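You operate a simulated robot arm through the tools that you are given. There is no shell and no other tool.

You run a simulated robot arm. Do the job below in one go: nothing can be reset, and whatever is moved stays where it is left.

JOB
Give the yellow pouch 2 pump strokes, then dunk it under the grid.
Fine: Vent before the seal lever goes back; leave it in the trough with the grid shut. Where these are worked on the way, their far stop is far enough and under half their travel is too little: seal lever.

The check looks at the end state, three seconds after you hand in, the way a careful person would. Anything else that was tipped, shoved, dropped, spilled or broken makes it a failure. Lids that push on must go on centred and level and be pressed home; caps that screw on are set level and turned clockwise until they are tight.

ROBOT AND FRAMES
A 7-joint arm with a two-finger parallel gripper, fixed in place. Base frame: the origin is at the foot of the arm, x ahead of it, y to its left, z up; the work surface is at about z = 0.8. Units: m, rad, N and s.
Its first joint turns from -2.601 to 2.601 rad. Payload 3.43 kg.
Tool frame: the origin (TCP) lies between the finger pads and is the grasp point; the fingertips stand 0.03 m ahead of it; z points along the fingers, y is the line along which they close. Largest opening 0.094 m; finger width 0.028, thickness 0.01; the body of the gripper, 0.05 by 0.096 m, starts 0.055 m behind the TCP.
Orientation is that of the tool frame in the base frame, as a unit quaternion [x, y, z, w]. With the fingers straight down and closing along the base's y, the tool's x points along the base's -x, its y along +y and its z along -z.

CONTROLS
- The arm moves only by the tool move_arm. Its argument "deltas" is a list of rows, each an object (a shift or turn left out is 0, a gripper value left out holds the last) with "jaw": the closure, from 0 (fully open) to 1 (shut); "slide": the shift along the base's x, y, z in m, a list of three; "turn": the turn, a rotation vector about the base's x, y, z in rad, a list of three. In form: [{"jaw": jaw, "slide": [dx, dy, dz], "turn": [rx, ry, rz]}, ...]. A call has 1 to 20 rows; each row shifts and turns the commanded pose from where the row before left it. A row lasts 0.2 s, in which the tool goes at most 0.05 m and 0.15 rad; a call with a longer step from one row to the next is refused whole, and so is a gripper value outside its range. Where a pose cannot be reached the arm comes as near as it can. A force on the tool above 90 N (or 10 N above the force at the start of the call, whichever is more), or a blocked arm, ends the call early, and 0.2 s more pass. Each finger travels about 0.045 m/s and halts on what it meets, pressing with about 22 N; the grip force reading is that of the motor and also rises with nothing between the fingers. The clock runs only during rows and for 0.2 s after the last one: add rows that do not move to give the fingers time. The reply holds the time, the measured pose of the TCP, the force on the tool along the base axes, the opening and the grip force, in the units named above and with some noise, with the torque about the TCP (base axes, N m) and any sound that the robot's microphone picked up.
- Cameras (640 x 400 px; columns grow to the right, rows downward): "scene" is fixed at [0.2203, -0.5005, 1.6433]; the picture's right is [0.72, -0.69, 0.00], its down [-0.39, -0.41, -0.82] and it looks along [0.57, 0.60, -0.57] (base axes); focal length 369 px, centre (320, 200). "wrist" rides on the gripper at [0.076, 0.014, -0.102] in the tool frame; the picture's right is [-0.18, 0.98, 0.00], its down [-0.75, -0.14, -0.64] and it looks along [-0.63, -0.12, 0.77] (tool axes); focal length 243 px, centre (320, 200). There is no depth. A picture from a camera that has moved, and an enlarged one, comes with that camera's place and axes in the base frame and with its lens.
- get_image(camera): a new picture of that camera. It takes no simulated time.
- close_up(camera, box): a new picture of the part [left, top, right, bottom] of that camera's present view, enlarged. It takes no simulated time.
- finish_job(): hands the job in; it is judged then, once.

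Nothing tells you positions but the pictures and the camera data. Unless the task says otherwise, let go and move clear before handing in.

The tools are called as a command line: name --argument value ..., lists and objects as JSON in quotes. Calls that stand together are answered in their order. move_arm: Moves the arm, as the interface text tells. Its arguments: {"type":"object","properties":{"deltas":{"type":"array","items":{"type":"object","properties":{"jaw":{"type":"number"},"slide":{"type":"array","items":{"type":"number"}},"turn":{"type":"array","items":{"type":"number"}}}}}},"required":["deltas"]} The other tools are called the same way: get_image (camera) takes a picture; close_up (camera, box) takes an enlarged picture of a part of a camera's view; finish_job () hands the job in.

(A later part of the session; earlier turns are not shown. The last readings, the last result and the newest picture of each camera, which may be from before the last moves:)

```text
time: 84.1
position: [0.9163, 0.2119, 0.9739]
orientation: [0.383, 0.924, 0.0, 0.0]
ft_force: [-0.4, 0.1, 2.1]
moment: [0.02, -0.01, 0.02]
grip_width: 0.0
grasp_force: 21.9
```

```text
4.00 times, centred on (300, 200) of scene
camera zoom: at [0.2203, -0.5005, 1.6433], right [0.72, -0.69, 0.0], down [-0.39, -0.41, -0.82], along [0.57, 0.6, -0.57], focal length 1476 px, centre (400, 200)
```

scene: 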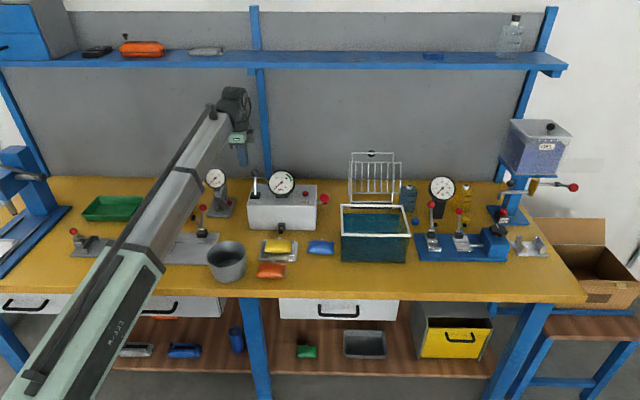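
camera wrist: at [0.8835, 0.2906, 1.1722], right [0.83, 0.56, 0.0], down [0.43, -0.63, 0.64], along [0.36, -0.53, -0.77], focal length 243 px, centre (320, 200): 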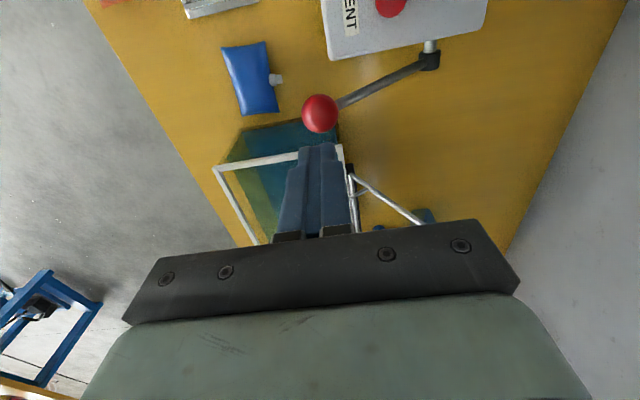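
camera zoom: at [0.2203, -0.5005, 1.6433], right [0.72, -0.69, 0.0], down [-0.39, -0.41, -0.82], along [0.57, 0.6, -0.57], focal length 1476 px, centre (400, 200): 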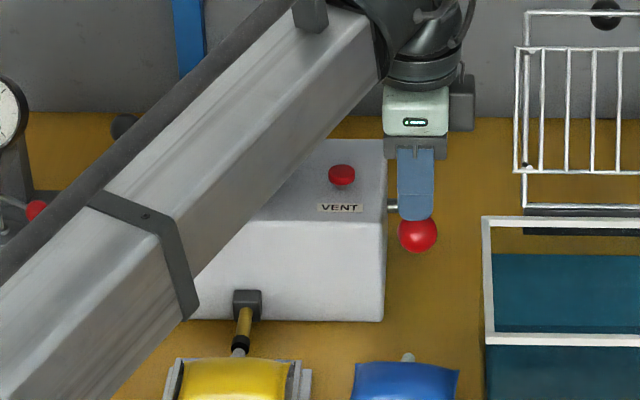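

The lever moves smoothly. Continuing down.

move_arm --deltas '[{"slide": [-0.0047, -0.0047, -0.0142]}, {"slide": [-0.0047, -0.0047, -0.0142]}, {}]'

move_arm --deltas '[{"slide": [-0.0028, -0.0028, -0.0076]}, {}]'

close_up --camera "scene" --box '[250, 150, 350, 250]'

close_up --camera "wrist" --box '[240, 0, 520, 240]'

```text
time: 84.9
position: [0.907, 0.2006, 0.9457]
orientation: [0.383, 0.924, 0.0, 0.0]
ft_force: [-1.1, 1.4, 3.1]
moment: [0.01, 0.0, 0.01]
grip_width: 0.0
grasp_force: 21.6
```

```text
time: 85.5
position: [0.9052, 0.199, 0.9381]
orientation: [0.384, 0.923, -0.001, 0.0]
ft_force: [0.9, 1.3, 3.1]
moment: [0.06, -0.04, 0.02]
grip_width: 0.0
grasp_force: 21.8
```

```text
4.00 times, centred on (300, 200) of scene
camera zoom: at [0.2203, -0.5005, 1.6433], right [0.72, -0.69, 0.0], down [-0.39, -0.41, -0.82], along [0.57, 0.6, -0.57], focal length 1476 px, centre (400, 200)
```

zoom: 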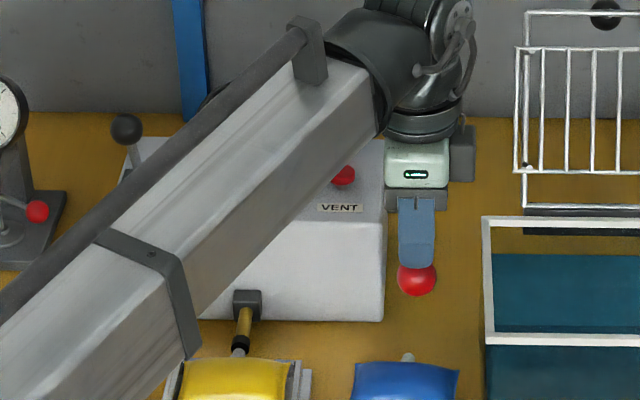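

```text
1.67 times, centred on (380, 120) of wrist
camera zoom: at [0.8604, 0.2632, 1.0391], right [0.83, 0.56, 0.0], down [0.43, -0.63, 0.64], along [0.36, -0.53, -0.77], focal length 404 px, centre (220, 333)
```

zoom: 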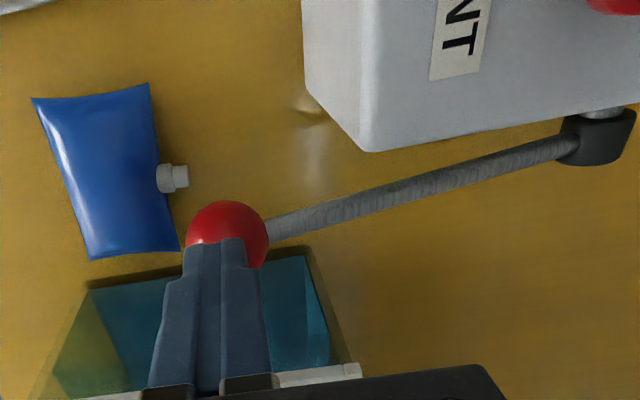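

About half-way down (about 20° lever angle), with no gauge view because the forearm hides it. I'll continue in small steps toward the lower stop, watching the clearance to the blue pouch's neck.

move_arm --deltas '[{"slide": [-0.0018, -0.0018, -0.0076]}, {}]'

move_arm --deltas '[{"slide": [-0.0015, -0.0015, -0.0076]}, {}]'

close_up --camera "wrist" --box '[240, 0, 520, 240]'

close_up --camera "scene" --box '[290, 190, 350, 260]'

```text
time: 86.1
position: [0.9034, 0.1963, 0.93]
orientation: [0.384, 0.923, -0.001, 0.0]
ft_force: [2.0, 0.7, 2.2]
moment: [0.01, -0.06, 0.0]
grip_width: 0.0
grasp_force: 22.0
```

```text
time: 86.7
position: [0.9023, 0.1955, 0.9281]
orientation: [0.384, 0.923, 0.003, 0.003]
ft_force: [11.7, 7.8, 60.6]
moment: [0.34, -0.48, -0.19]
grip_width: 0.0
grasp_force: 22.0
```

```text
1.67 times, centred on (380, 120) of wrist
camera zoom: at [0.857, 0.2604, 1.0279], right [0.83, 0.56, 0.01], down [0.43, -0.63, 0.64], along [0.37, -0.53, -0.77], focal length 404 px, centre (220, 333)
```

zoom: 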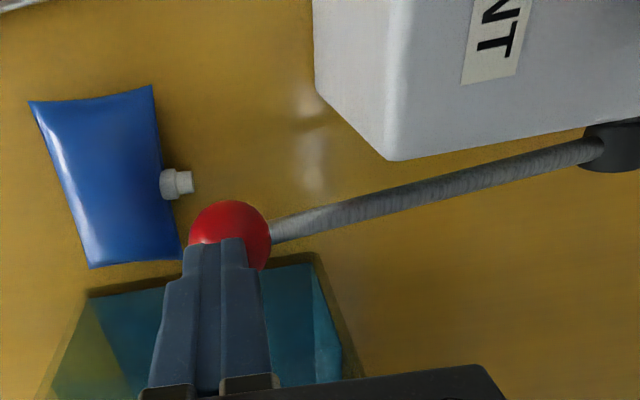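

```text
5.71 times, centred on (320, 225) of scene
camera zoom: at [0.2203, -0.5005, 1.6433], right [0.72, -0.69, 0.0], down [-0.39, -0.41, -0.82], along [0.57, 0.6, -0.57], focal length 2109 px, centre (320, 57)
```

zoom: 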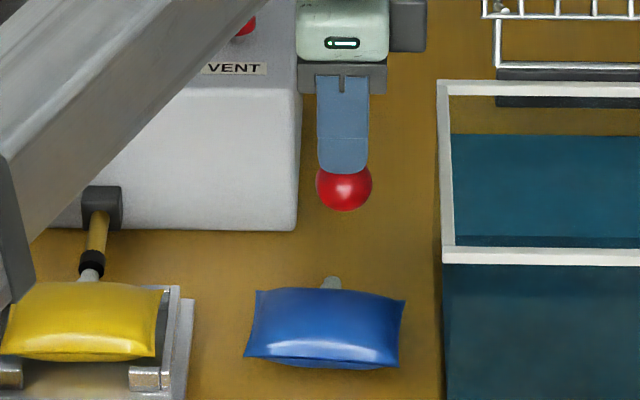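

The lower stop was reached (60 N). Now I'll rise back along the arc and see whether the lever returns by itself.

move_arm --deltas '[{"slide": [0.0025, 0.0025, 0.008]}, {"slide": [0.004, 0.004, 0.012]}, {"slide": [0.006, 0.006, 0.015]}, {"slide": [0.006, 0.006, 0.015]}, {"slide": [0.006, 0.006, 0.02]}, {}]'

close_up --camera "scene" --box '[250, 150, 350, 250]'

close_up --camera "wrist" --box '[240, 0, 520, 240]'

```text
time: 88.1
position: [0.9268, 0.2187, 0.9938]
orientation: [0.383, 0.924, -0.001, 0.0]
ft_force: [0.3, 0.2, 1.6]
moment: [-0.02, -0.02, 0.02]
grip_width: 0.0
grasp_force: 21.6
```

```text
4.00 times, centred on (300, 200) of scene
camera zoom: at [0.2203, -0.5005, 1.6433], right [0.72, -0.69, 0.0], down [-0.39, -0.41, -0.82], along [0.57, 0.6, -0.57], focal length 1476 px, centre (400, 200)
```

zoom: 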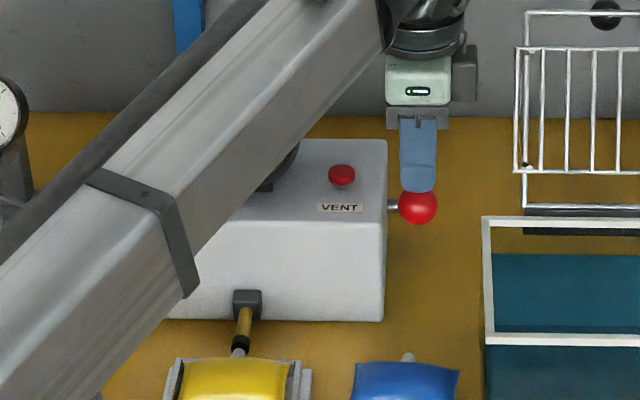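

```text
1.67 times, centred on (380, 120) of wrist
camera zoom: at [0.8819, 0.2839, 1.0944], right [0.83, 0.56, 0.0], down [0.43, -0.63, 0.64], along [0.36, -0.53, -0.77], focal length 404 px, centre (220, 333)
```

zoom: 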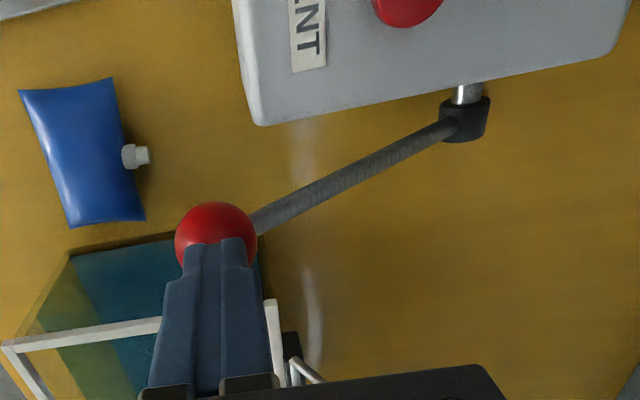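

The lever springs back up with my fingers. I'll rise a bit more so it fully returns, and move to let the camera see the gauge.

move_arm --deltas '[{"slide": [0.001, 0.001, 0.02]}, {"slide": [0, 0, 0.03]}, {"slide": [0, 0, 0.02]}, {}]'

get_image --camera "wrist"

close_up --camera "scene" --box '[240, 150, 340, 250]'

```text
time: 89.1
position: [0.9271, 0.2212, 1.0624]
orientation: [0.383, 0.924, 0.0, 0.0]
ft_force: [-0.3, -0.3, -0.4]
moment: [-0.01, 0.01, 0.01]
grip_width: 0.0
grasp_force: 22.2
```

```text
taken
camera wrist: at [0.8823, 0.2854, 1.1639], right [0.83, 0.56, 0.0], down [0.43, -0.63, 0.64], along [0.36, -0.53, -0.77], focal length 243 px, centre (320, 200)
```

wrist: 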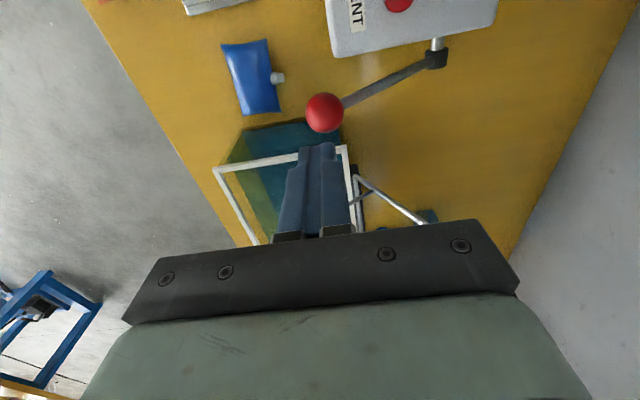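

```text
4.00 times, centred on (290, 200) of scene
camera zoom: at [0.2203, -0.5005, 1.6433], right [0.72, -0.69, 0.0], down [-0.39, -0.41, -0.82], along [0.57, 0.6, -0.57], focal length 1476 px, centre (440, 200)
```

zoom: 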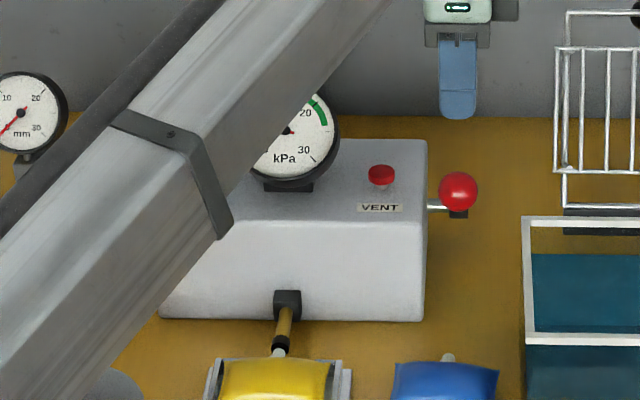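

close_up --camera "scene" --box '[262, 160, 312, 205]'

```text
8.89 times, centred on (287, 182) of scene
camera zoom: at [0.2203, -0.5005, 1.6433], right [0.72, -0.69, 0.0], down [-0.39, -0.41, -0.82], along [0.57, 0.6, -0.57], focal length 3280 px, centre (613, 356)
```

zoom: 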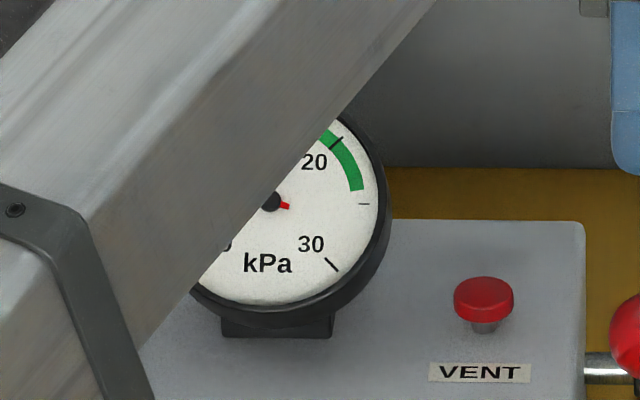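

The needle has moved from 0 to about 6–7 kPa after one stroke. I'll check whether it's stable, then do the second stroke.

move_arm --deltas '[{}, {}, {}]'

close_up --camera "scene" --box '[275, 170, 305, 195]'

```text
time: 89.9
position: [0.9281, 0.2205, 1.0614]
orientation: [0.384, 0.923, 0.0, 0.0]
ft_force: [0.8, -0.7, 0.6]
moment: [-0.06, -0.02, 0.0]
grip_width: 0.0002
grasp_force: 22.3
```

```text
16.00 times, centred on (290, 182) of scene
camera zoom: at [0.2203, -0.5005, 1.6433], right [0.72, -0.69, 0.0], down [-0.39, -0.41, -0.82], along [0.57, 0.6, -0.57], focal length 5904 px, centre (800, 480)
```

zoom: 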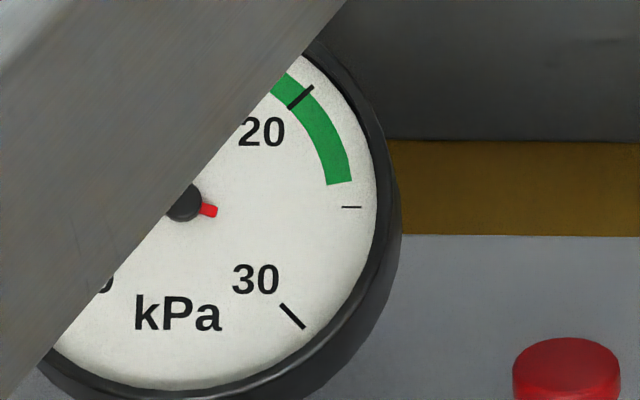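

The reading is stable at about 6 kPa per stroke. Now the second stroke, same path: down to the stop and back up.

move_arm --deltas '[{"slide": [0.0038, 0.0038, -0.0214]}, {"slide": [0, 0, -0.02]}, {"slide": [0, 0, -0.02]}, {}]'

move_arm --deltas '[{"slide": [-0.0069, -0.0069, -0.0137]}, {"slide": [-0.0069, -0.0069, -0.0137]}, {"slide": [-0.0047, -0.0047, -0.0142]}, {"slide": [-0.0047, -0.0047, -0.0142]}, {"slide": [-0.0028, -0.0028, -0.0076]}, {"slide": [-0.0018, -0.0018, -0.0076]}, {}]'

move_arm --deltas '[{"slide": [-0.001, -0.001, -0.006]}, {}]'

close_up --camera "scene" --box '[290, 190, 350, 260]'

```text
time: 90.9
position: [0.9302, 0.2245, 0.9997]
orientation: [0.384, 0.923, 0.0, 0.0]
ft_force: [-0.7, -1.2, 2.7]
moment: [-0.05, 0.06, 0.03]
grip_width: 0.0001
grasp_force: 21.7
```

```text
time: 92.5
position: [0.9033, 0.1957, 0.9316]
orientation: [0.383, 0.924, 0.0, 0.0]
ft_force: [-1.3, 2.2, 3.2]
moment: [0.06, 0.01, -0.01]
grip_width: 0.0
grasp_force: 21.6
```

```text
time: 93.1
position: [0.9015, 0.1959, 0.9272]
orientation: [0.383, 0.924, 0.002, 0.002]
ft_force: [6.2, 4.5, 42.8]
moment: [0.26, -0.27, -0.08]
grip_width: 0.0
grasp_force: 21.7
```

```text
5.71 times, centred on (320, 225) of scene
camera zoom: at [0.2203, -0.5005, 1.6433], right [0.72, -0.69, 0.0], down [-0.39, -0.41, -0.82], along [0.57, 0.6, -0.57], focal length 2109 px, centre (320, 57)
```

zoom: 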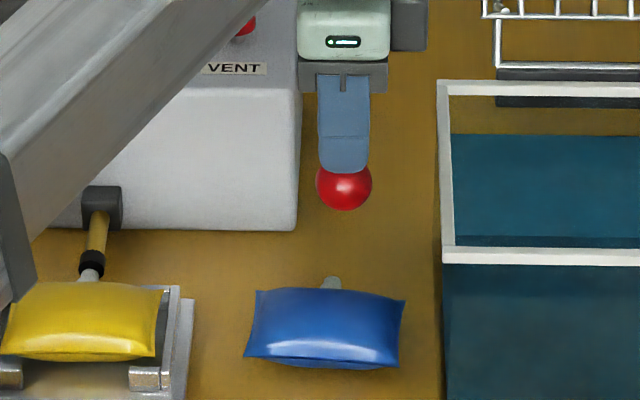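

Second stroke hit the lower stop (43 N). I'll rise back up so the lever returns fully, then read the gauge.

move_arm --deltas '[{"slide": [0.0025, 0.0025, 0.008]}, {"slide": [0.004, 0.004, 0.012]}, {"slide": [0.006, 0.006, 0.015]}, {"slide": [0.006, 0.006, 0.015]}, {"slide": [0.006, 0.006, 0.02]}, {"slide": [0.001, 0.001, 0.02]}, {"slide": [0, 0, 0.03]}, {"slide": [0, 0, 0.02]}, {}]'

close_up --camera "scene" --box '[262, 160, 342, 225]'

get_image --camera "wrist"

```text
time: 95.1
position: [0.9268, 0.2211, 1.0646]
orientation: [0.384, 0.924, 0.0, -0.001]
ft_force: [-0.6, 0.3, 0.3]
moment: [0.0, -0.04, -0.05]
grip_width: 0.0001
grasp_force: 21.6
```

```text
6.15 times, centred on (302, 192) of scene
camera zoom: at [0.2203, -0.5005, 1.6433], right [0.72, -0.69, 0.0], down [-0.39, -0.41, -0.82], along [0.57, 0.6, -0.57], focal length 2271 px, centre (431, 246)
```

zoom: 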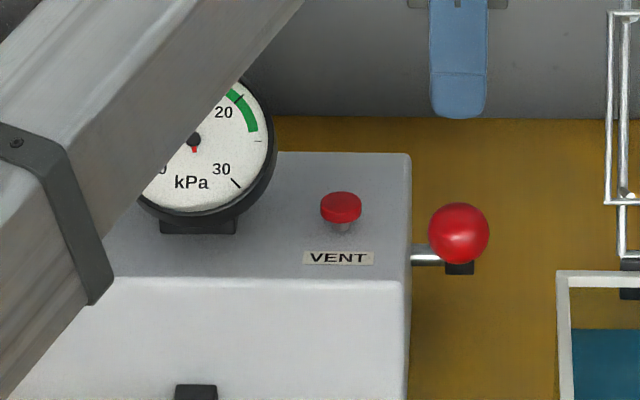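

```text
taken
camera wrist: at [0.8828, 0.2857, 1.1656], right [0.83, 0.56, 0.0], down [0.43, -0.63, 0.64], along [0.36, -0.53, -0.77], focal length 243 px, centre (320, 200)
```

wrist: 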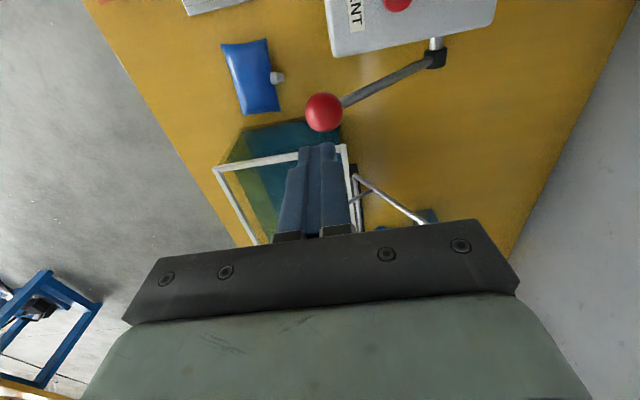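

close_up --camera "scene" --box '[275, 165, 305, 195]'

```text
13.33 times, centred on (290, 180) of scene
camera zoom: at [0.2203, -0.5005, 1.6433], right [0.72, -0.69, 0.0], down [-0.39, -0.41, -0.82], along [0.57, 0.6, -0.57], focal length 4920 px, centre (720, 467)
```

zoom: 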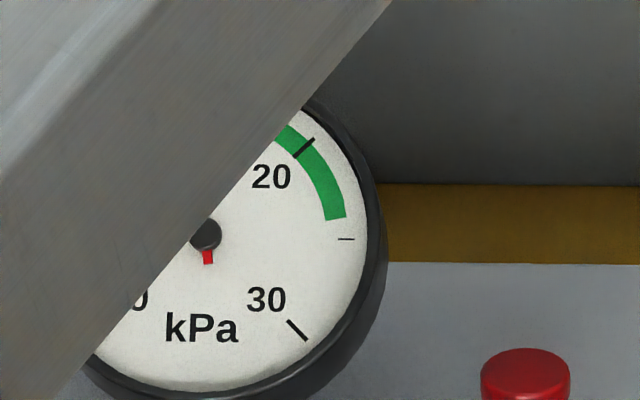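

Two full strokes done, with the needle at about 14 kPa and the lever back up. Next is VENT: the camera block would foul the gauge at this hand angle, so I'll back off to a clear area and turn the hand to +45° first.

move_arm --deltas '[{"slide": [-0.027, -0.015, 0]}, {"slide": [-0.027, -0.015, -0.02]}, {"slide": [-0.027, -0.015, -0.03]}, {"slide": [-0.027, -0.015, -0.03]}, {"turn": [0, 0, 0.1428]}, {"turn": [0, 0, 0.1428]}, {"turn": [0, 0, 0.1428]}, {"turn": [0, 0, 0.1428]}, {"turn": [0, 0, 0.1428]}, {"turn": [0, 0, 0.1428]}, {"turn": [0, 0, 0.1428]}, {"turn": [0, 0, 0.1428]}, {"turn": [0, 0, 0.1428]}, {"turn": [0, 0, 0.1428]}, {"turn": [0, 0, 0.1428]}, {}]'

get_image --camera "wrist"

get_image --camera "scene"

```text
time: 98.5
position: [0.8199, 0.1613, 0.9818]
orientation: [-0.382, 0.924, -0.001, 0.0]
ft_force: [-0.1, -0.3, 0.2]
moment: [0.01, 0.01, 0.0]
grip_width: 0.0002
grasp_force: 21.9
```

```text
taken
camera wrist: at [0.7548, 0.1176, 1.0854], right [-0.56, 0.83, 0.0], down [0.63, 0.43, 0.64], along [0.53, 0.36, -0.77], focal length 243 px, centre (320, 200)
```

wrist: 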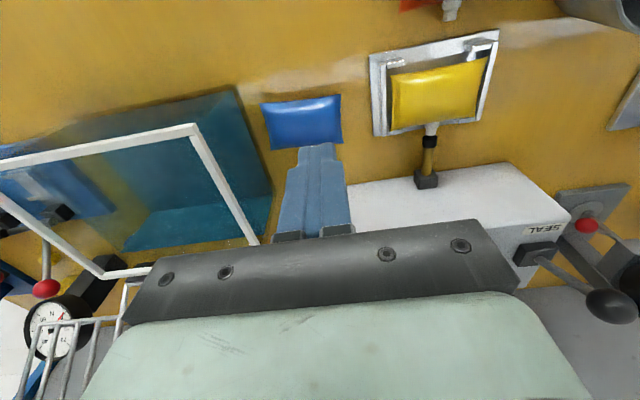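

```text
taken
```

scene: 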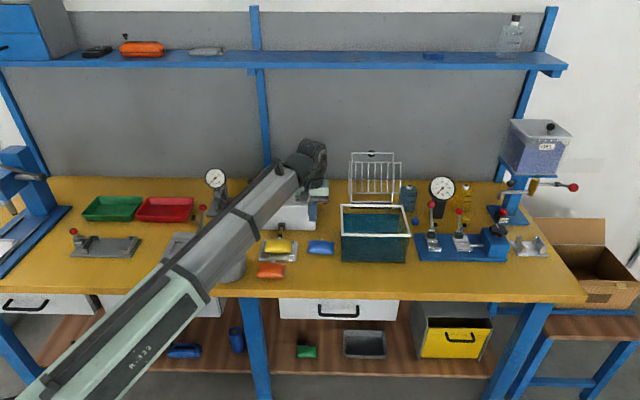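

Turned to 45° with everything undisturbed. Now I'll go above the VENT button and look at it.

move_arm --deltas '[{"slide": [0, 0, 0.04]}, {"slide": [0, 0, 0.038]}, {"slide": [0.0231, 0.0296, 0]}, {"slide": [0.0231, 0.0296, 0]}, {"slide": [0.0231, 0.0296, 0]}, {"slide": [0.0231, 0.0296, 0]}, {"slide": [0.018, 0.023, 0]}, {}]'

get_image --camera "wrist"

close_up --camera "scene" --box '[250, 140, 350, 240]'

```text
time: 100.3
position: [0.9292, 0.3035, 1.0626]
orientation: [-0.382, 0.924, -0.001, 0.0]
ft_force: [0.6, 0.0, 0.3]
moment: [-0.02, 0.02, 0.01]
grip_width: 0.0001
grasp_force: 21.9
```

```text
taken
camera wrist: at [0.8643, 0.2604, 1.1633], right [-0.56, 0.83, 0.0], down [0.63, 0.43, 0.64], along [0.53, 0.36, -0.77], focal length 243 px, centre (320, 200)
```

wrist: 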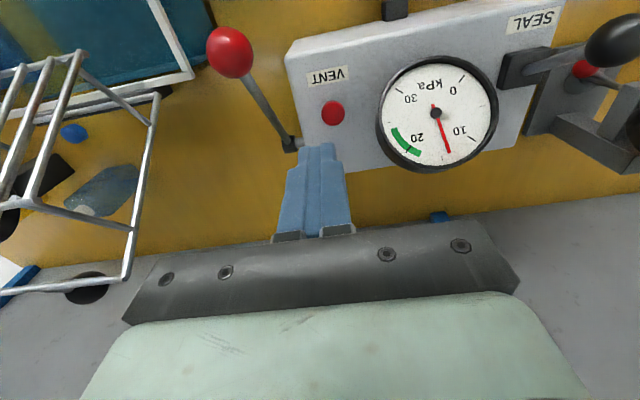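

```text
4.00 times, centred on (300, 190) of scene
camera zoom: at [0.2203, -0.5005, 1.6433], right [0.72, -0.69, 0.0], down [-0.39, -0.41, -0.82], along [0.57, 0.6, -0.57], focal length 1476 px, centre (400, 240)
```

zoom: 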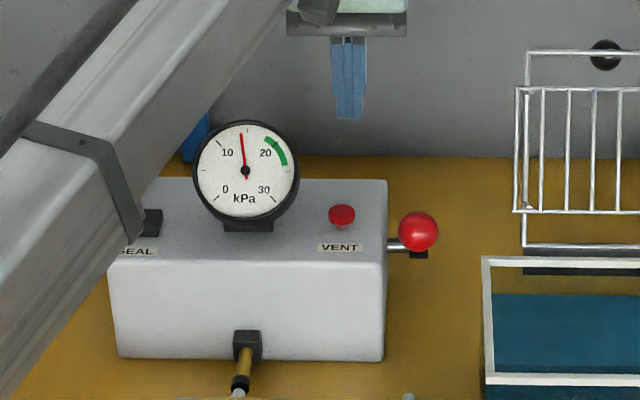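

The gauge reads about 14 kPa, and the VENT button is about 14 mm ahead and 11 mm left of the tool. I'll shift over it (keeping the palm clear of the gauge) and go down.

move_arm --deltas '[{"slide": [0.0061, 0.0101, 0]}, {"slide": [0, 0, -0.03]}, {"slide": [0, 0, -0.03]}, {"slide": [0, 0, -0.025]}, {}]'

close_up --camera "scene" --box '[270, 150, 330, 215]'

close_up --camera "wrist" --box '[220, 60, 460, 250]'

```text
time: 101.5
position: [0.9368, 0.3144, 0.9767]
orientation: [-0.382, 0.924, 0.0, 0.001]
ft_force: [0.3, -0.9, -0.1]
moment: [0.02, 0.03, -0.01]
grip_width: 0.0
grasp_force: 21.4
```

```text
6.15 times, centred on (300, 182) of scene
camera zoom: at [0.2203, -0.5005, 1.6433], right [0.72, -0.69, 0.0], down [-0.39, -0.41, -0.82], along [0.57, 0.6, -0.57], focal length 2271 px, centre (443, 308)
```

zoom: 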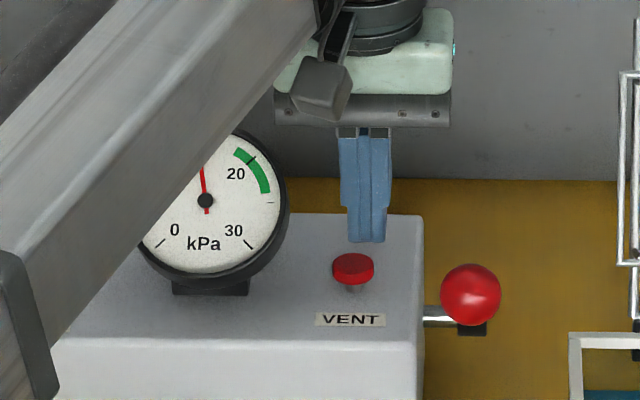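

```text
2.11 times, centred on (340, 155) of wrist
camera zoom: at [0.8715, 0.2699, 1.0783], right [-0.56, 0.83, 0.0], down [0.63, 0.43, 0.64], along [0.53, 0.36, -0.77], focal length 511 px, centre (278, 295)
```

zoom: 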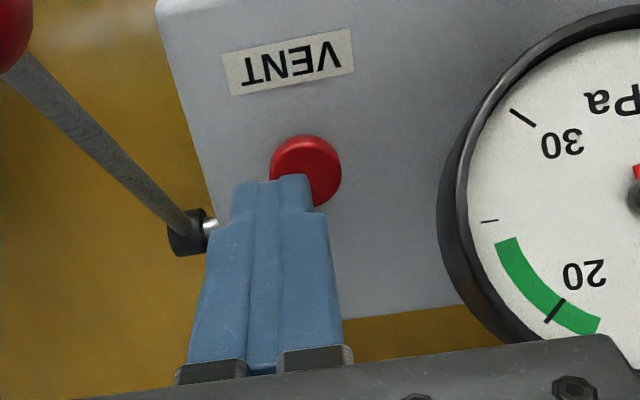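

The fingertips overlap the right half of the button, and the palm will pass the gauge with a few millimetres to spare. I'll go down in small steps and press.

move_arm --deltas '[{"slide": [0, 0, -0.012]}, {"slide": [0, 0, -0.006]}, {}]'

move_arm --deltas '[{"slide": [0, 0, -0.003]}, {}]'

close_up --camera "scene" --box '[270, 150, 330, 215]'

```text
time: 102.3
position: [0.9353, 0.3116, 0.9583]
orientation: [-0.382, 0.924, 0.0, 0.0]
ft_force: [-0.1, 0.2, 0.7]
moment: [-0.01, 0.0, -0.01]
grip_width: 0.0002
grasp_force: 22.2
```

```text
time: 102.9
position: [0.9362, 0.3118, 0.9562]
orientation: [-0.382, 0.924, 0.0, 0.0]
ft_force: [-0.2, -0.2, 0.8]
moment: [0.02, -0.03, 0.0]
grip_width: 0.0002
grasp_force: 21.9
```

```text
6.15 times, centred on (300, 182) of scene
camera zoom: at [0.2203, -0.5005, 1.6433], right [0.72, -0.69, 0.0], down [-0.39, -0.41, -0.82], along [0.57, 0.6, -0.57], focal length 2271 px, centre (443, 308)
```

zoom: 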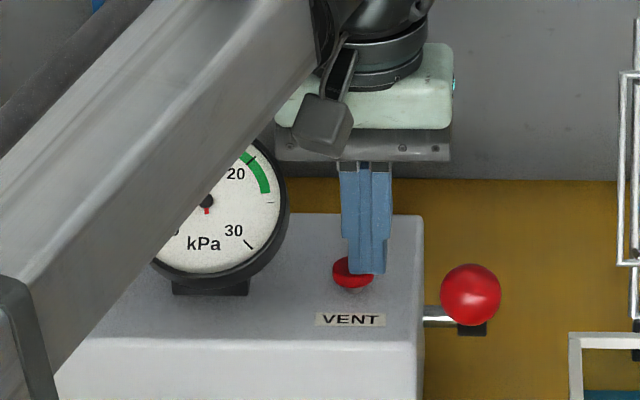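

move_arm --deltas '[{"slide": [0, 0, -0.0025]}, {}]'

move_arm --deltas '[{"slide": [0, 0, -0.0025]}, {}]'

close_up --camera "scene" --box '[270, 150, 330, 215]'

```text
time: 103.5
position: [0.9362, 0.3123, 0.9537]
orientation: [-0.382, 0.924, 0.0, 0.0]
ft_force: [-0.5, 0.3, 1.4]
moment: [0.04, -0.03, 0.01]
grip_width: 0.0
grasp_force: 22.6
```

```text
time: 104.1
position: [0.9358, 0.3129, 0.9518]
orientation: [-0.381, 0.924, 0.0, 0.0]
ft_force: [0.2, 0.2, 2.4]
moment: [0.02, 0.0, 0.03]
grip_width: 0.0
grasp_force: 22.4
heard: click
```

```text
6.15 times, centred on (300, 182) of scene
camera zoom: at [0.2203, -0.5005, 1.6433], right [0.72, -0.69, 0.0], down [-0.39, -0.41, -0.82], along [0.57, 0.6, -0.57], focal length 2271 px, centre (443, 308)
```

zoom: 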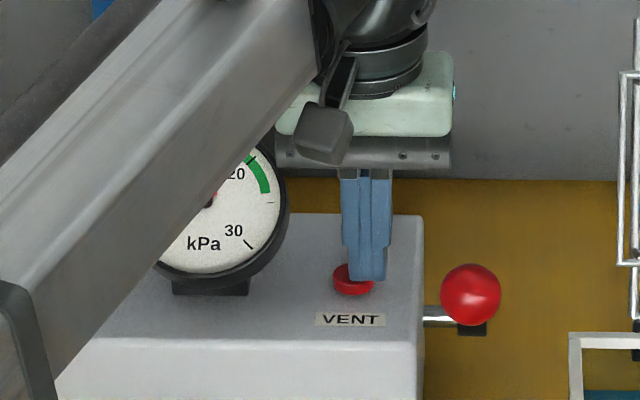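

I heard a click, and the needle has dropped. I'll hold briefly to let it vent fully, then lift off and read the gauge.

move_arm --deltas '[{"slide": [0, 0, -0.001]}, {}, {}, {"slide": [0, 0, 0.02]}, {"slide": [0, 0, 0.04]}, {"slide": [0, 0, 0.045]}, {}]'

get_image --camera "wrist"

close_up --camera "scene" --box '[250, 150, 350, 250]'

```text
time: 105.7
position: [0.9359, 0.3124, 1.0553]
orientation: [-0.382, 0.924, 0.0, 0.001]
ft_force: [-0.6, 0.2, 0.5]
moment: [-0.03, -0.01, 0.01]
grip_width: 0.0
grasp_force: 22.1
```

```text
taken
camera wrist: at [0.8712, 0.2689, 1.1573], right [-0.56, 0.83, 0.0], down [0.63, 0.43, 0.64], along [0.53, 0.36, -0.77], focal length 243 px, centre (320, 200)
```

wrist: 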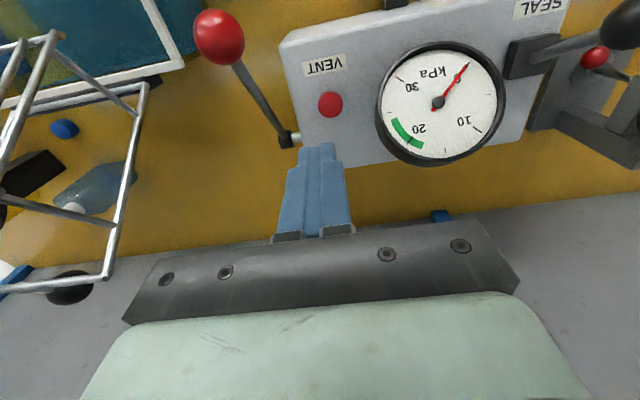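

```text
4.00 times, centred on (300, 200) of scene
camera zoom: at [0.2203, -0.5005, 1.6433], right [0.72, -0.69, 0.0], down [-0.39, -0.41, -0.82], along [0.57, 0.6, -0.57], focal length 1476 px, centre (400, 200)
```

zoom: 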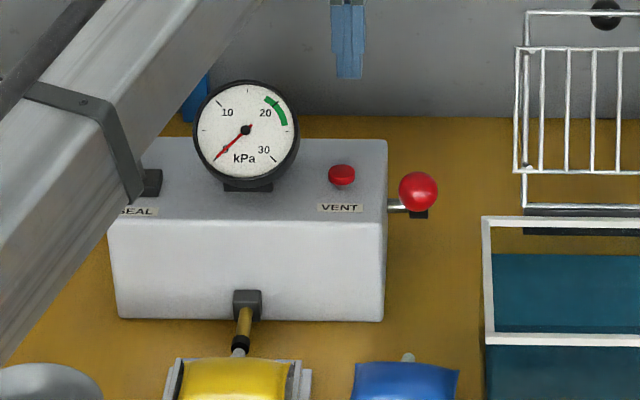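

Vented: the needle is at zero. Now the seal lever can go back. I'll route in front of the gauge to the front side of the lever ball.

move_arm --deltas '[{"slide": [-0.022, -0.0207, 0.005]}, {"slide": [-0.022, -0.0207, 0.005]}, {"slide": [-0.022, -0.0206, 0]}, {"slide": [-0.0284, 0.036, 0]}, {"slide": [-0.0284, 0.036, 0]}, {"slide": [-0.0284, 0.036, 0]}, {"slide": [-0.0285, 0.0358, 0]}, {}]'

get_image --camera "wrist"

close_up --camera "scene" --box '[220, 140, 320, 240]'

```text
time: 107.5
position: [0.7569, 0.3946, 1.0676]
orientation: [-0.381, 0.925, 0.0, 0.001]
ft_force: [0.1, -1.5, 0.3]
moment: [0.0, 0.01, -0.03]
grip_width: 0.0
grasp_force: 22.0
```

```text
taken
camera wrist: at [0.6923, 0.3515, 1.1671], right [-0.56, 0.83, 0.0], down [0.63, 0.43, 0.64], along [0.53, 0.36, -0.77], focal length 243 px, centre (320, 200)
```

wrist: 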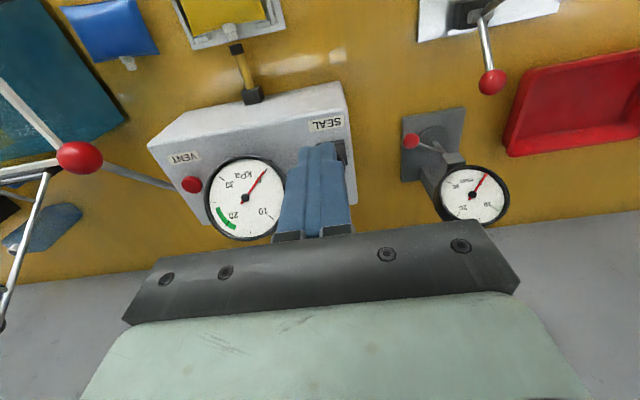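

```text
4.00 times, centred on (270, 190) of scene
camera zoom: at [0.2203, -0.5005, 1.6433], right [0.72, -0.69, 0.0], down [-0.39, -0.41, -0.82], along [0.57, 0.6, -0.57], focal length 1476 px, centre (520, 240)
```

zoom: 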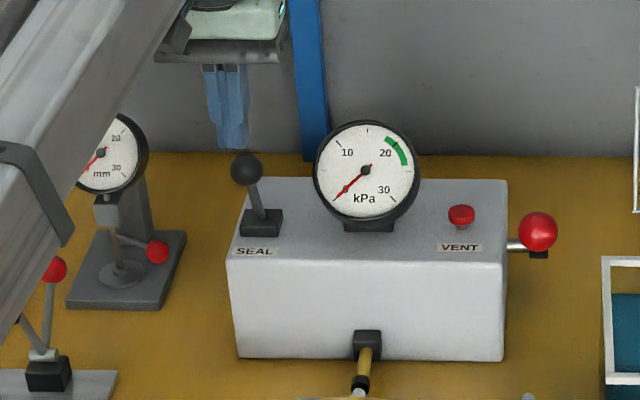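

The lever ball sits just behind my fingers' position. I'll lower the closed fingers in front of it and push it away from the operator.

move_arm --deltas '[{"slide": [-0.0025, -0.0025, -0.02]}, {"slide": [0, 0, -0.021]}, {"slide": [0, 0, -0.021]}, {}]'

close_up --camera "scene" --box '[225, 150, 305, 220]'

```text
time: 108.5
position: [0.7542, 0.3931, 1.0017]
orientation: [-0.381, 0.924, 0.0, 0.0]
ft_force: [-0.2, 0.2, 0.0]
moment: [0.02, 0.0, 0.01]
grip_width: 0.0
grasp_force: 22.3
```

```text
5.71 times, centred on (265, 185) of scene
camera zoom: at [0.2203, -0.5005, 1.6433], right [0.72, -0.69, 0.0], down [-0.39, -0.41, -0.82], along [0.57, 0.6, -0.57], focal length 2109 px, centre (634, 286)
```

zoom: 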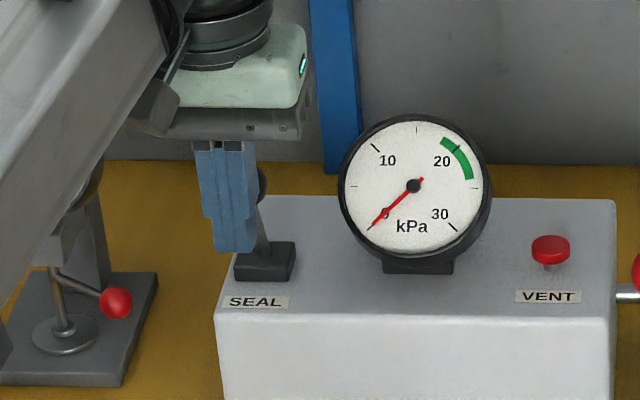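

Aligned. Pushing the lever back now.

move_arm --deltas '[{"slide": [0.0057, 0.0057, 0]}, {"slide": [0.0057, 0.0057, 0]}, {"slide": [0.0057, 0.0057, 0]}, {"slide": [0.0057, 0.0057, 0]}, {"slide": [0.0057, 0.0057, 0]}, {}]'

close_up --camera "scene" --box '[225, 150, 315, 250]'

```text
time: 109.9
position: [0.7828, 0.4214, 1.002]
orientation: [-0.381, 0.924, 0.0, -0.001]
ft_force: [-0.8, -0.9, 0.6]
moment: [-0.01, -0.01, -0.01]
grip_width: 0.0
grasp_force: 22.3
```

```text
4.00 times, centred on (270, 200) of scene
camera zoom: at [0.2203, -0.5005, 1.6433], right [0.72, -0.69, 0.0], down [-0.39, -0.41, -0.82], along [0.57, 0.6, -0.57], focal length 1476 px, centre (520, 200)
```

zoom: 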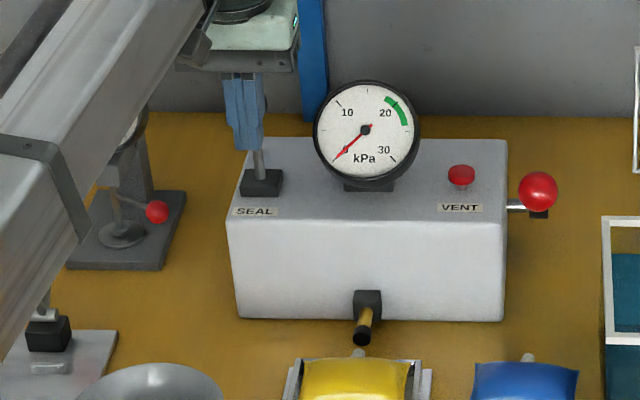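

The port is retracting. Continuing to the rear stop.

move_arm --deltas '[{"slide": [0.0057, 0.0057, 0]}, {"slide": [0.0057, 0.0057, 0]}, {"slide": [0.0045, 0.0045, 0]}, {}]'

move_arm --deltas '[{"slide": [0.003, 0.003, 0]}, {}]'

move_arm --deltas '[{"slide": [0.003, 0.003, 0]}, {}]'

close_up --camera "scene" --box '[225, 150, 315, 250]'

```text
time: 110.9
position: [0.7981, 0.4363, 1.0024]
orientation: [-0.382, 0.924, 0.0, 0.0]
ft_force: [0.0, -0.3, -0.2]
moment: [0.0, 0.0, -0.05]
grip_width: 0.0002
grasp_force: 21.9
```

```text
time: 111.5
position: [0.8009, 0.4388, 1.0029]
orientation: [-0.382, 0.924, 0.0, 0.0]
ft_force: [0.9, 0.3, 0.1]
moment: [0.0, -0.03, 0.02]
grip_width: 0.0
grasp_force: 21.8
```

```text
time: 112.1
position: [0.8048, 0.4419, 1.0027]
orientation: [-0.381, 0.924, 0.0, 0.0]
ft_force: [-1.4, -0.1, 0.5]
moment: [0.03, 0.0, 0.01]
grip_width: 0.0002
grasp_force: 21.9
```

```text
4.00 times, centred on (270, 200) of scene
camera zoom: at [0.2203, -0.5005, 1.6433], right [0.72, -0.69, 0.0], down [-0.39, -0.41, -0.82], along [0.57, 0.6, -0.57], focal length 1476 px, centre (520, 200)
```

zoom: 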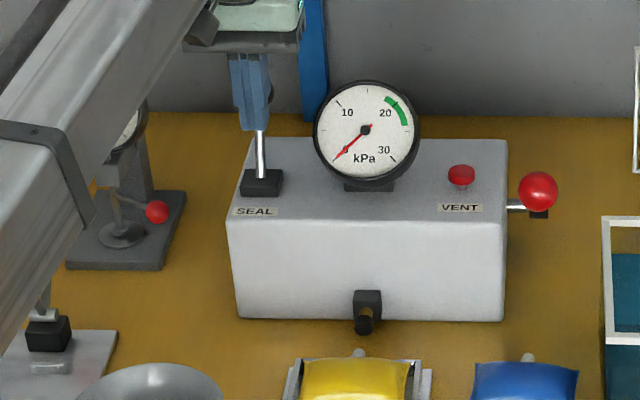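

move_arm --deltas '[{"slide": [0.002, 0.002, 0]}, {}]'

move_arm --deltas '[{"slide": [0.002, 0.002, 0]}, {}]'

```text
time: 112.7
position: [0.8052, 0.4435, 1.0019]
orientation: [-0.382, 0.924, 0.0, -0.001]
ft_force: [-8.7, -7.1, -0.9]
moment: [-0.09, 0.11, 0.03]
grip_width: 0.0
grasp_force: 22.1
```

```text
time: 113.3
position: [0.8054, 0.4442, 1.0036]
orientation: [-0.381, 0.925, -0.001, -0.003]
ft_force: [-23.3, -22.7, -6.5]
moment: [-0.54, 0.17, 0.03]
grip_width: 0.0001
grasp_force: 22.1
```

The seal lever is firmly at its rear stop with the port retracted. I'll back off, rise, return over the cradle and turn the hand for the neck-tip grip again.

move_arm --deltas '[{"slide": [-0.0071, -0.0071, 0]}, {"slide": [-0.002, -0.002, 0.03]}, {"slide": [-0.004, -0.01, 0.034]}, {"slide": [-0.01, -0.042, 0]}, {"slide": [-0.008, -0.042, 0]}, {"slide": [-0.007, -0.042, -0.03]}, {"slide": [-0.005, -0.03, -0.03]}, {}]'

move_arm --deltas '[{"jaw": 0.1, "turn": [0, 0, -0.1428]}, {"turn": [0, 0, -0.1428]}, {"turn": [0, 0, -0.1428]}, {"turn": [0, 0, -0.1428]}, {"turn": [0, 0, -0.1428]}, {"turn": [0, 0, -0.1428]}, {"turn": [0, 0, -0.1428]}, {"turn": [0, 0, -0.1428]}, {"turn": [0, 0, -0.1428]}, {"turn": [0, 0, -0.1428]}, {"turn": [0, 0, -0.1428]}, {}]'

get_image --camera "wrist"

get_image --camera "scene"

```text
refused: row 6 steps farther than a row can; nothing moved
```

```text
time: 115.9
position: [0.8081, 0.4462, 1.0022]
orientation: [0.384, 0.923, 0.001, 0.0]
ft_force: [-0.2, 0.7, -0.3]
moment: [0.01, 0.03, 0.0]
grip_width: 0.0845
grasp_force: 0.0
```

```text
taken
camera wrist: at [0.7638, 0.511, 1.1043], right [0.83, 0.56, 0.0], down [0.43, -0.63, 0.64], along [0.36, -0.53, -0.77], focal length 243 px, centre (320, 200)
```

wrist: 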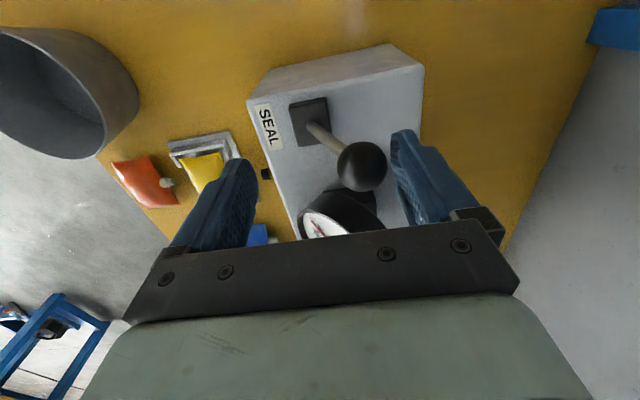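

```text
taken
```

scene: 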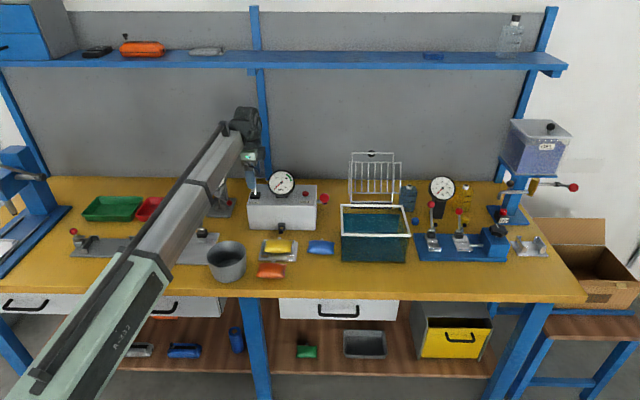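

One step in my retreat was too long, so it was refused and the turn happened here with the jaw opening around the ball. No force was felt and the lever is still back. I'll rise straight up first, then move away with shorter steps.

move_arm --deltas '[{"slide": [0, 0, 0.03]}, {"slide": [0, 0, 0.036]}, {}]'

close_up --camera "scene" --box '[225, 150, 315, 250]'

```text
time: 116.7
position: [0.8089, 0.4446, 1.067]
orientation: [0.383, 0.924, 0.001, 0.001]
ft_force: [0.6, 0.2, -0.2]
moment: [-0.01, 0.02, 0.0]
grip_width: 0.0847
grasp_force: 0.0
```

```text
4.00 times, centred on (270, 200) of scene
camera zoom: at [0.2203, -0.5005, 1.6433], right [0.72, -0.69, 0.0], down [-0.39, -0.41, -0.82], along [0.57, 0.6, -0.57], focal length 1476 px, centre (520, 200)
```

zoom: 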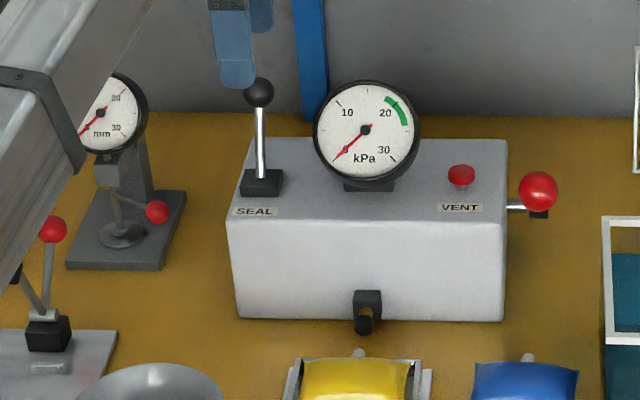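

All fine: lever at the rear, port retracted, gauge at zero. Now over the cradle.

move_arm --deltas '[{"slide": [-0.0105, -0.0366, 0]}, {"slide": [-0.0105, -0.0366, 0]}, {"slide": [-0.0105, -0.0366, 0]}, {"slide": [-0.0105, -0.0366, 0]}, {"slide": [-0.0083, -0.0365, 0]}, {"slide": [0, 0, -0.04]}, {"slide": [0, 0, -0.04]}, {}]'

get_image --camera "wrist"

close_up --camera "wrist" --box '[230, 20, 410, 150]'

```text
time: 118.5
position: [0.7575, 0.2635, 0.9877]
orientation: [0.383, 0.924, 0.001, 0.0]
ft_force: [0.6, 0.8, -0.3]
moment: [0.01, 0.0, 0.01]
grip_width: 0.0848
grasp_force: 0.0
```

```text
taken
camera wrist: at [0.7126, 0.3278, 1.0895], right [0.83, 0.56, 0.0], down [0.43, -0.63, 0.64], along [0.36, -0.53, -0.77], focal length 243 px, centre (320, 200)
```

wrist: 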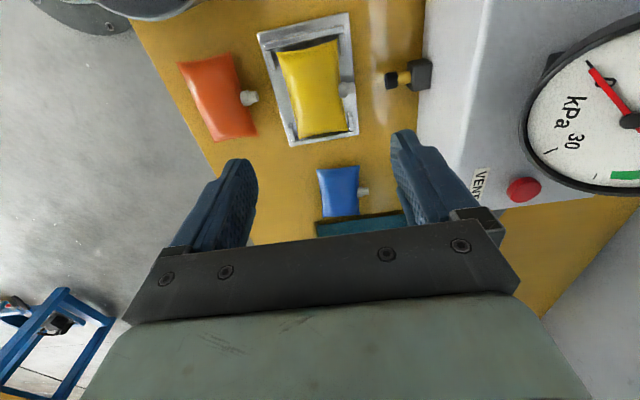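

```text
3.08 times, centred on (320, 85) of wrist
camera zoom: at [0.7126, 0.3278, 1.0895], right [0.83, 0.56, 0.0], down [0.43, -0.63, 0.64], along [0.36, -0.53, -0.77], focal length 746 px, centre (320, 554)
```

zoom: 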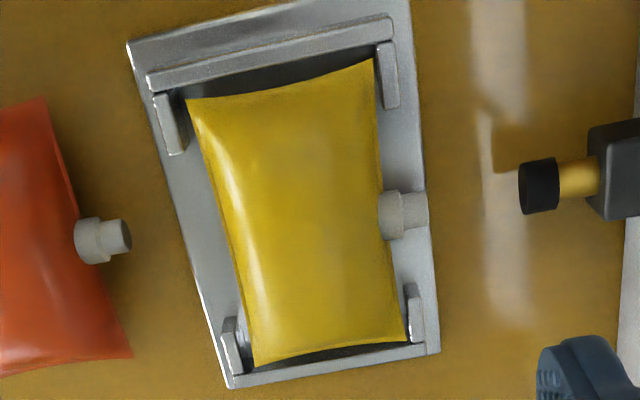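

The pouch is as I left it, with the jaw well centred over front edge and neck tip. Descending.

move_arm --deltas '[{"slide": [0.0008, 0.0008, -0.04]}, {"slide": [0, 0, -0.04]}, {"slide": [0, 0, -0.03]}, {"slide": [0, 0, -0.015]}, {}]'

close_up --camera "wrist" --box '[200, 30, 420, 240]'

```text
time: 119.7
position: [0.7588, 0.2628, 0.8644]
orientation: [0.383, 0.924, -0.001, 0.0]
ft_force: [0.1, 0.2, 0.7]
moment: [-0.02, 0.02, -0.01]
grip_width: 0.0847
grasp_force: 0.1
```

```text
1.90 times, centred on (310, 135) of wrist
camera zoom: at [0.7142, 0.3291, 0.965], right [0.83, 0.56, 0.0], down [0.43, -0.63, 0.64], along [0.36, -0.53, -0.77], focal length 462 px, centre (339, 324)
```

zoom: 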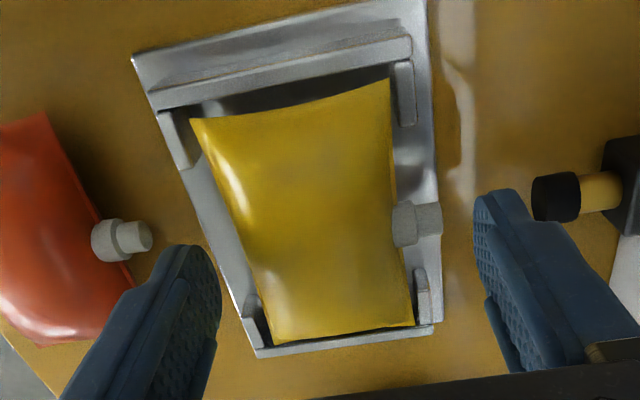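

move_arm --deltas '[{"slide": [0, 0, -0.012]}, {"slide": [0, 0, -0.0105]}, {}]'

move_arm --deltas '[{"jaw": 0.15}, {"jaw": 0.2}, {"jaw": 0.25}, {"jaw": 0.3}, {"jaw": 0.35}, {}]'

close_up --camera "wrist" --box '[200, 30, 420, 240]'

```text
time: 120.5
position: [0.757, 0.2641, 0.8426]
orientation: [0.384, 0.923, 0.001, 0.001]
ft_force: [1.2, 1.2, 0.9]
moment: [0.03, 0.0, -0.01]
grip_width: 0.0846
grasp_force: 0.1
```

```text
time: 121.9
position: [0.7582, 0.2646, 0.8424]
orientation: [0.384, 0.923, 0.0, 0.0]
ft_force: [0.2, 0.9, 0.3]
moment: [-0.01, -0.05, 0.02]
grip_width: 0.071
grasp_force: 22.0
```

```text
1.90 times, centred on (310, 135) of wrist
camera zoom: at [0.7141, 0.3286, 0.9432], right [0.83, 0.56, 0.0], down [0.43, -0.63, 0.64], along [0.36, -0.53, -0.77], focal length 462 px, centre (339, 324)
```

zoom: 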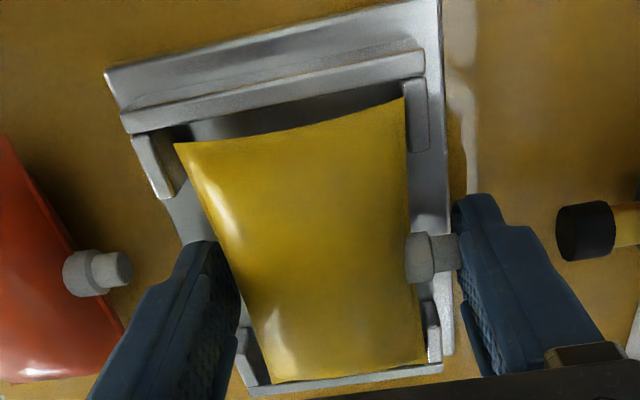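

Gripped again at 0.071. I'll lift it straight out of the cradle.

move_arm --deltas '[{"slide": [0, 0, 0.01]}, {"slide": [0, 0, 0.02]}, {"slide": [0, 0, 0.03]}, {"slide": [0, 0, 0.035]}, {"slide": [0, 0, 0.035]}, {}]'

get_image --camera "wrist"

close_up --camera "scene" --box '[240, 150, 430, 270]'

```text
time: 123.3
position: [0.7584, 0.2644, 0.9717]
orientation: [0.383, 0.924, 0.0, 0.0]
ft_force: [0.4, 1.0, -1.1]
moment: [0.02, 0.01, -0.03]
grip_width: 0.0711
grasp_force: 21.7
```

```text
taken
camera wrist: at [0.714, 0.329, 1.0728], right [0.83, 0.56, 0.0], down [0.43, -0.63, 0.64], along [0.36, -0.53, -0.77], focal length 243 px, centre (320, 200)
```

wrist: 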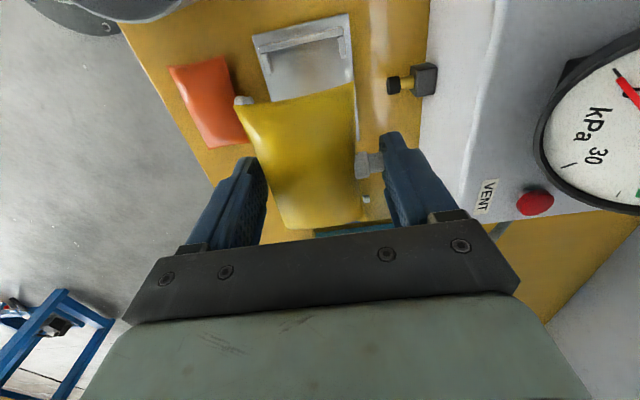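

```text
3.33 times, centred on (335, 210) of scene
camera zoom: at [0.2203, -0.5005, 1.6433], right [0.72, -0.69, 0.0], down [-0.39, -0.41, -0.82], along [0.57, 0.6, -0.57], focal length 1230 px, centre (270, 167)
```

zoom: 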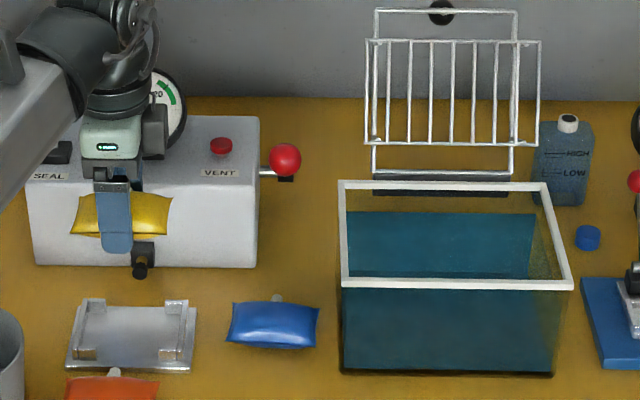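

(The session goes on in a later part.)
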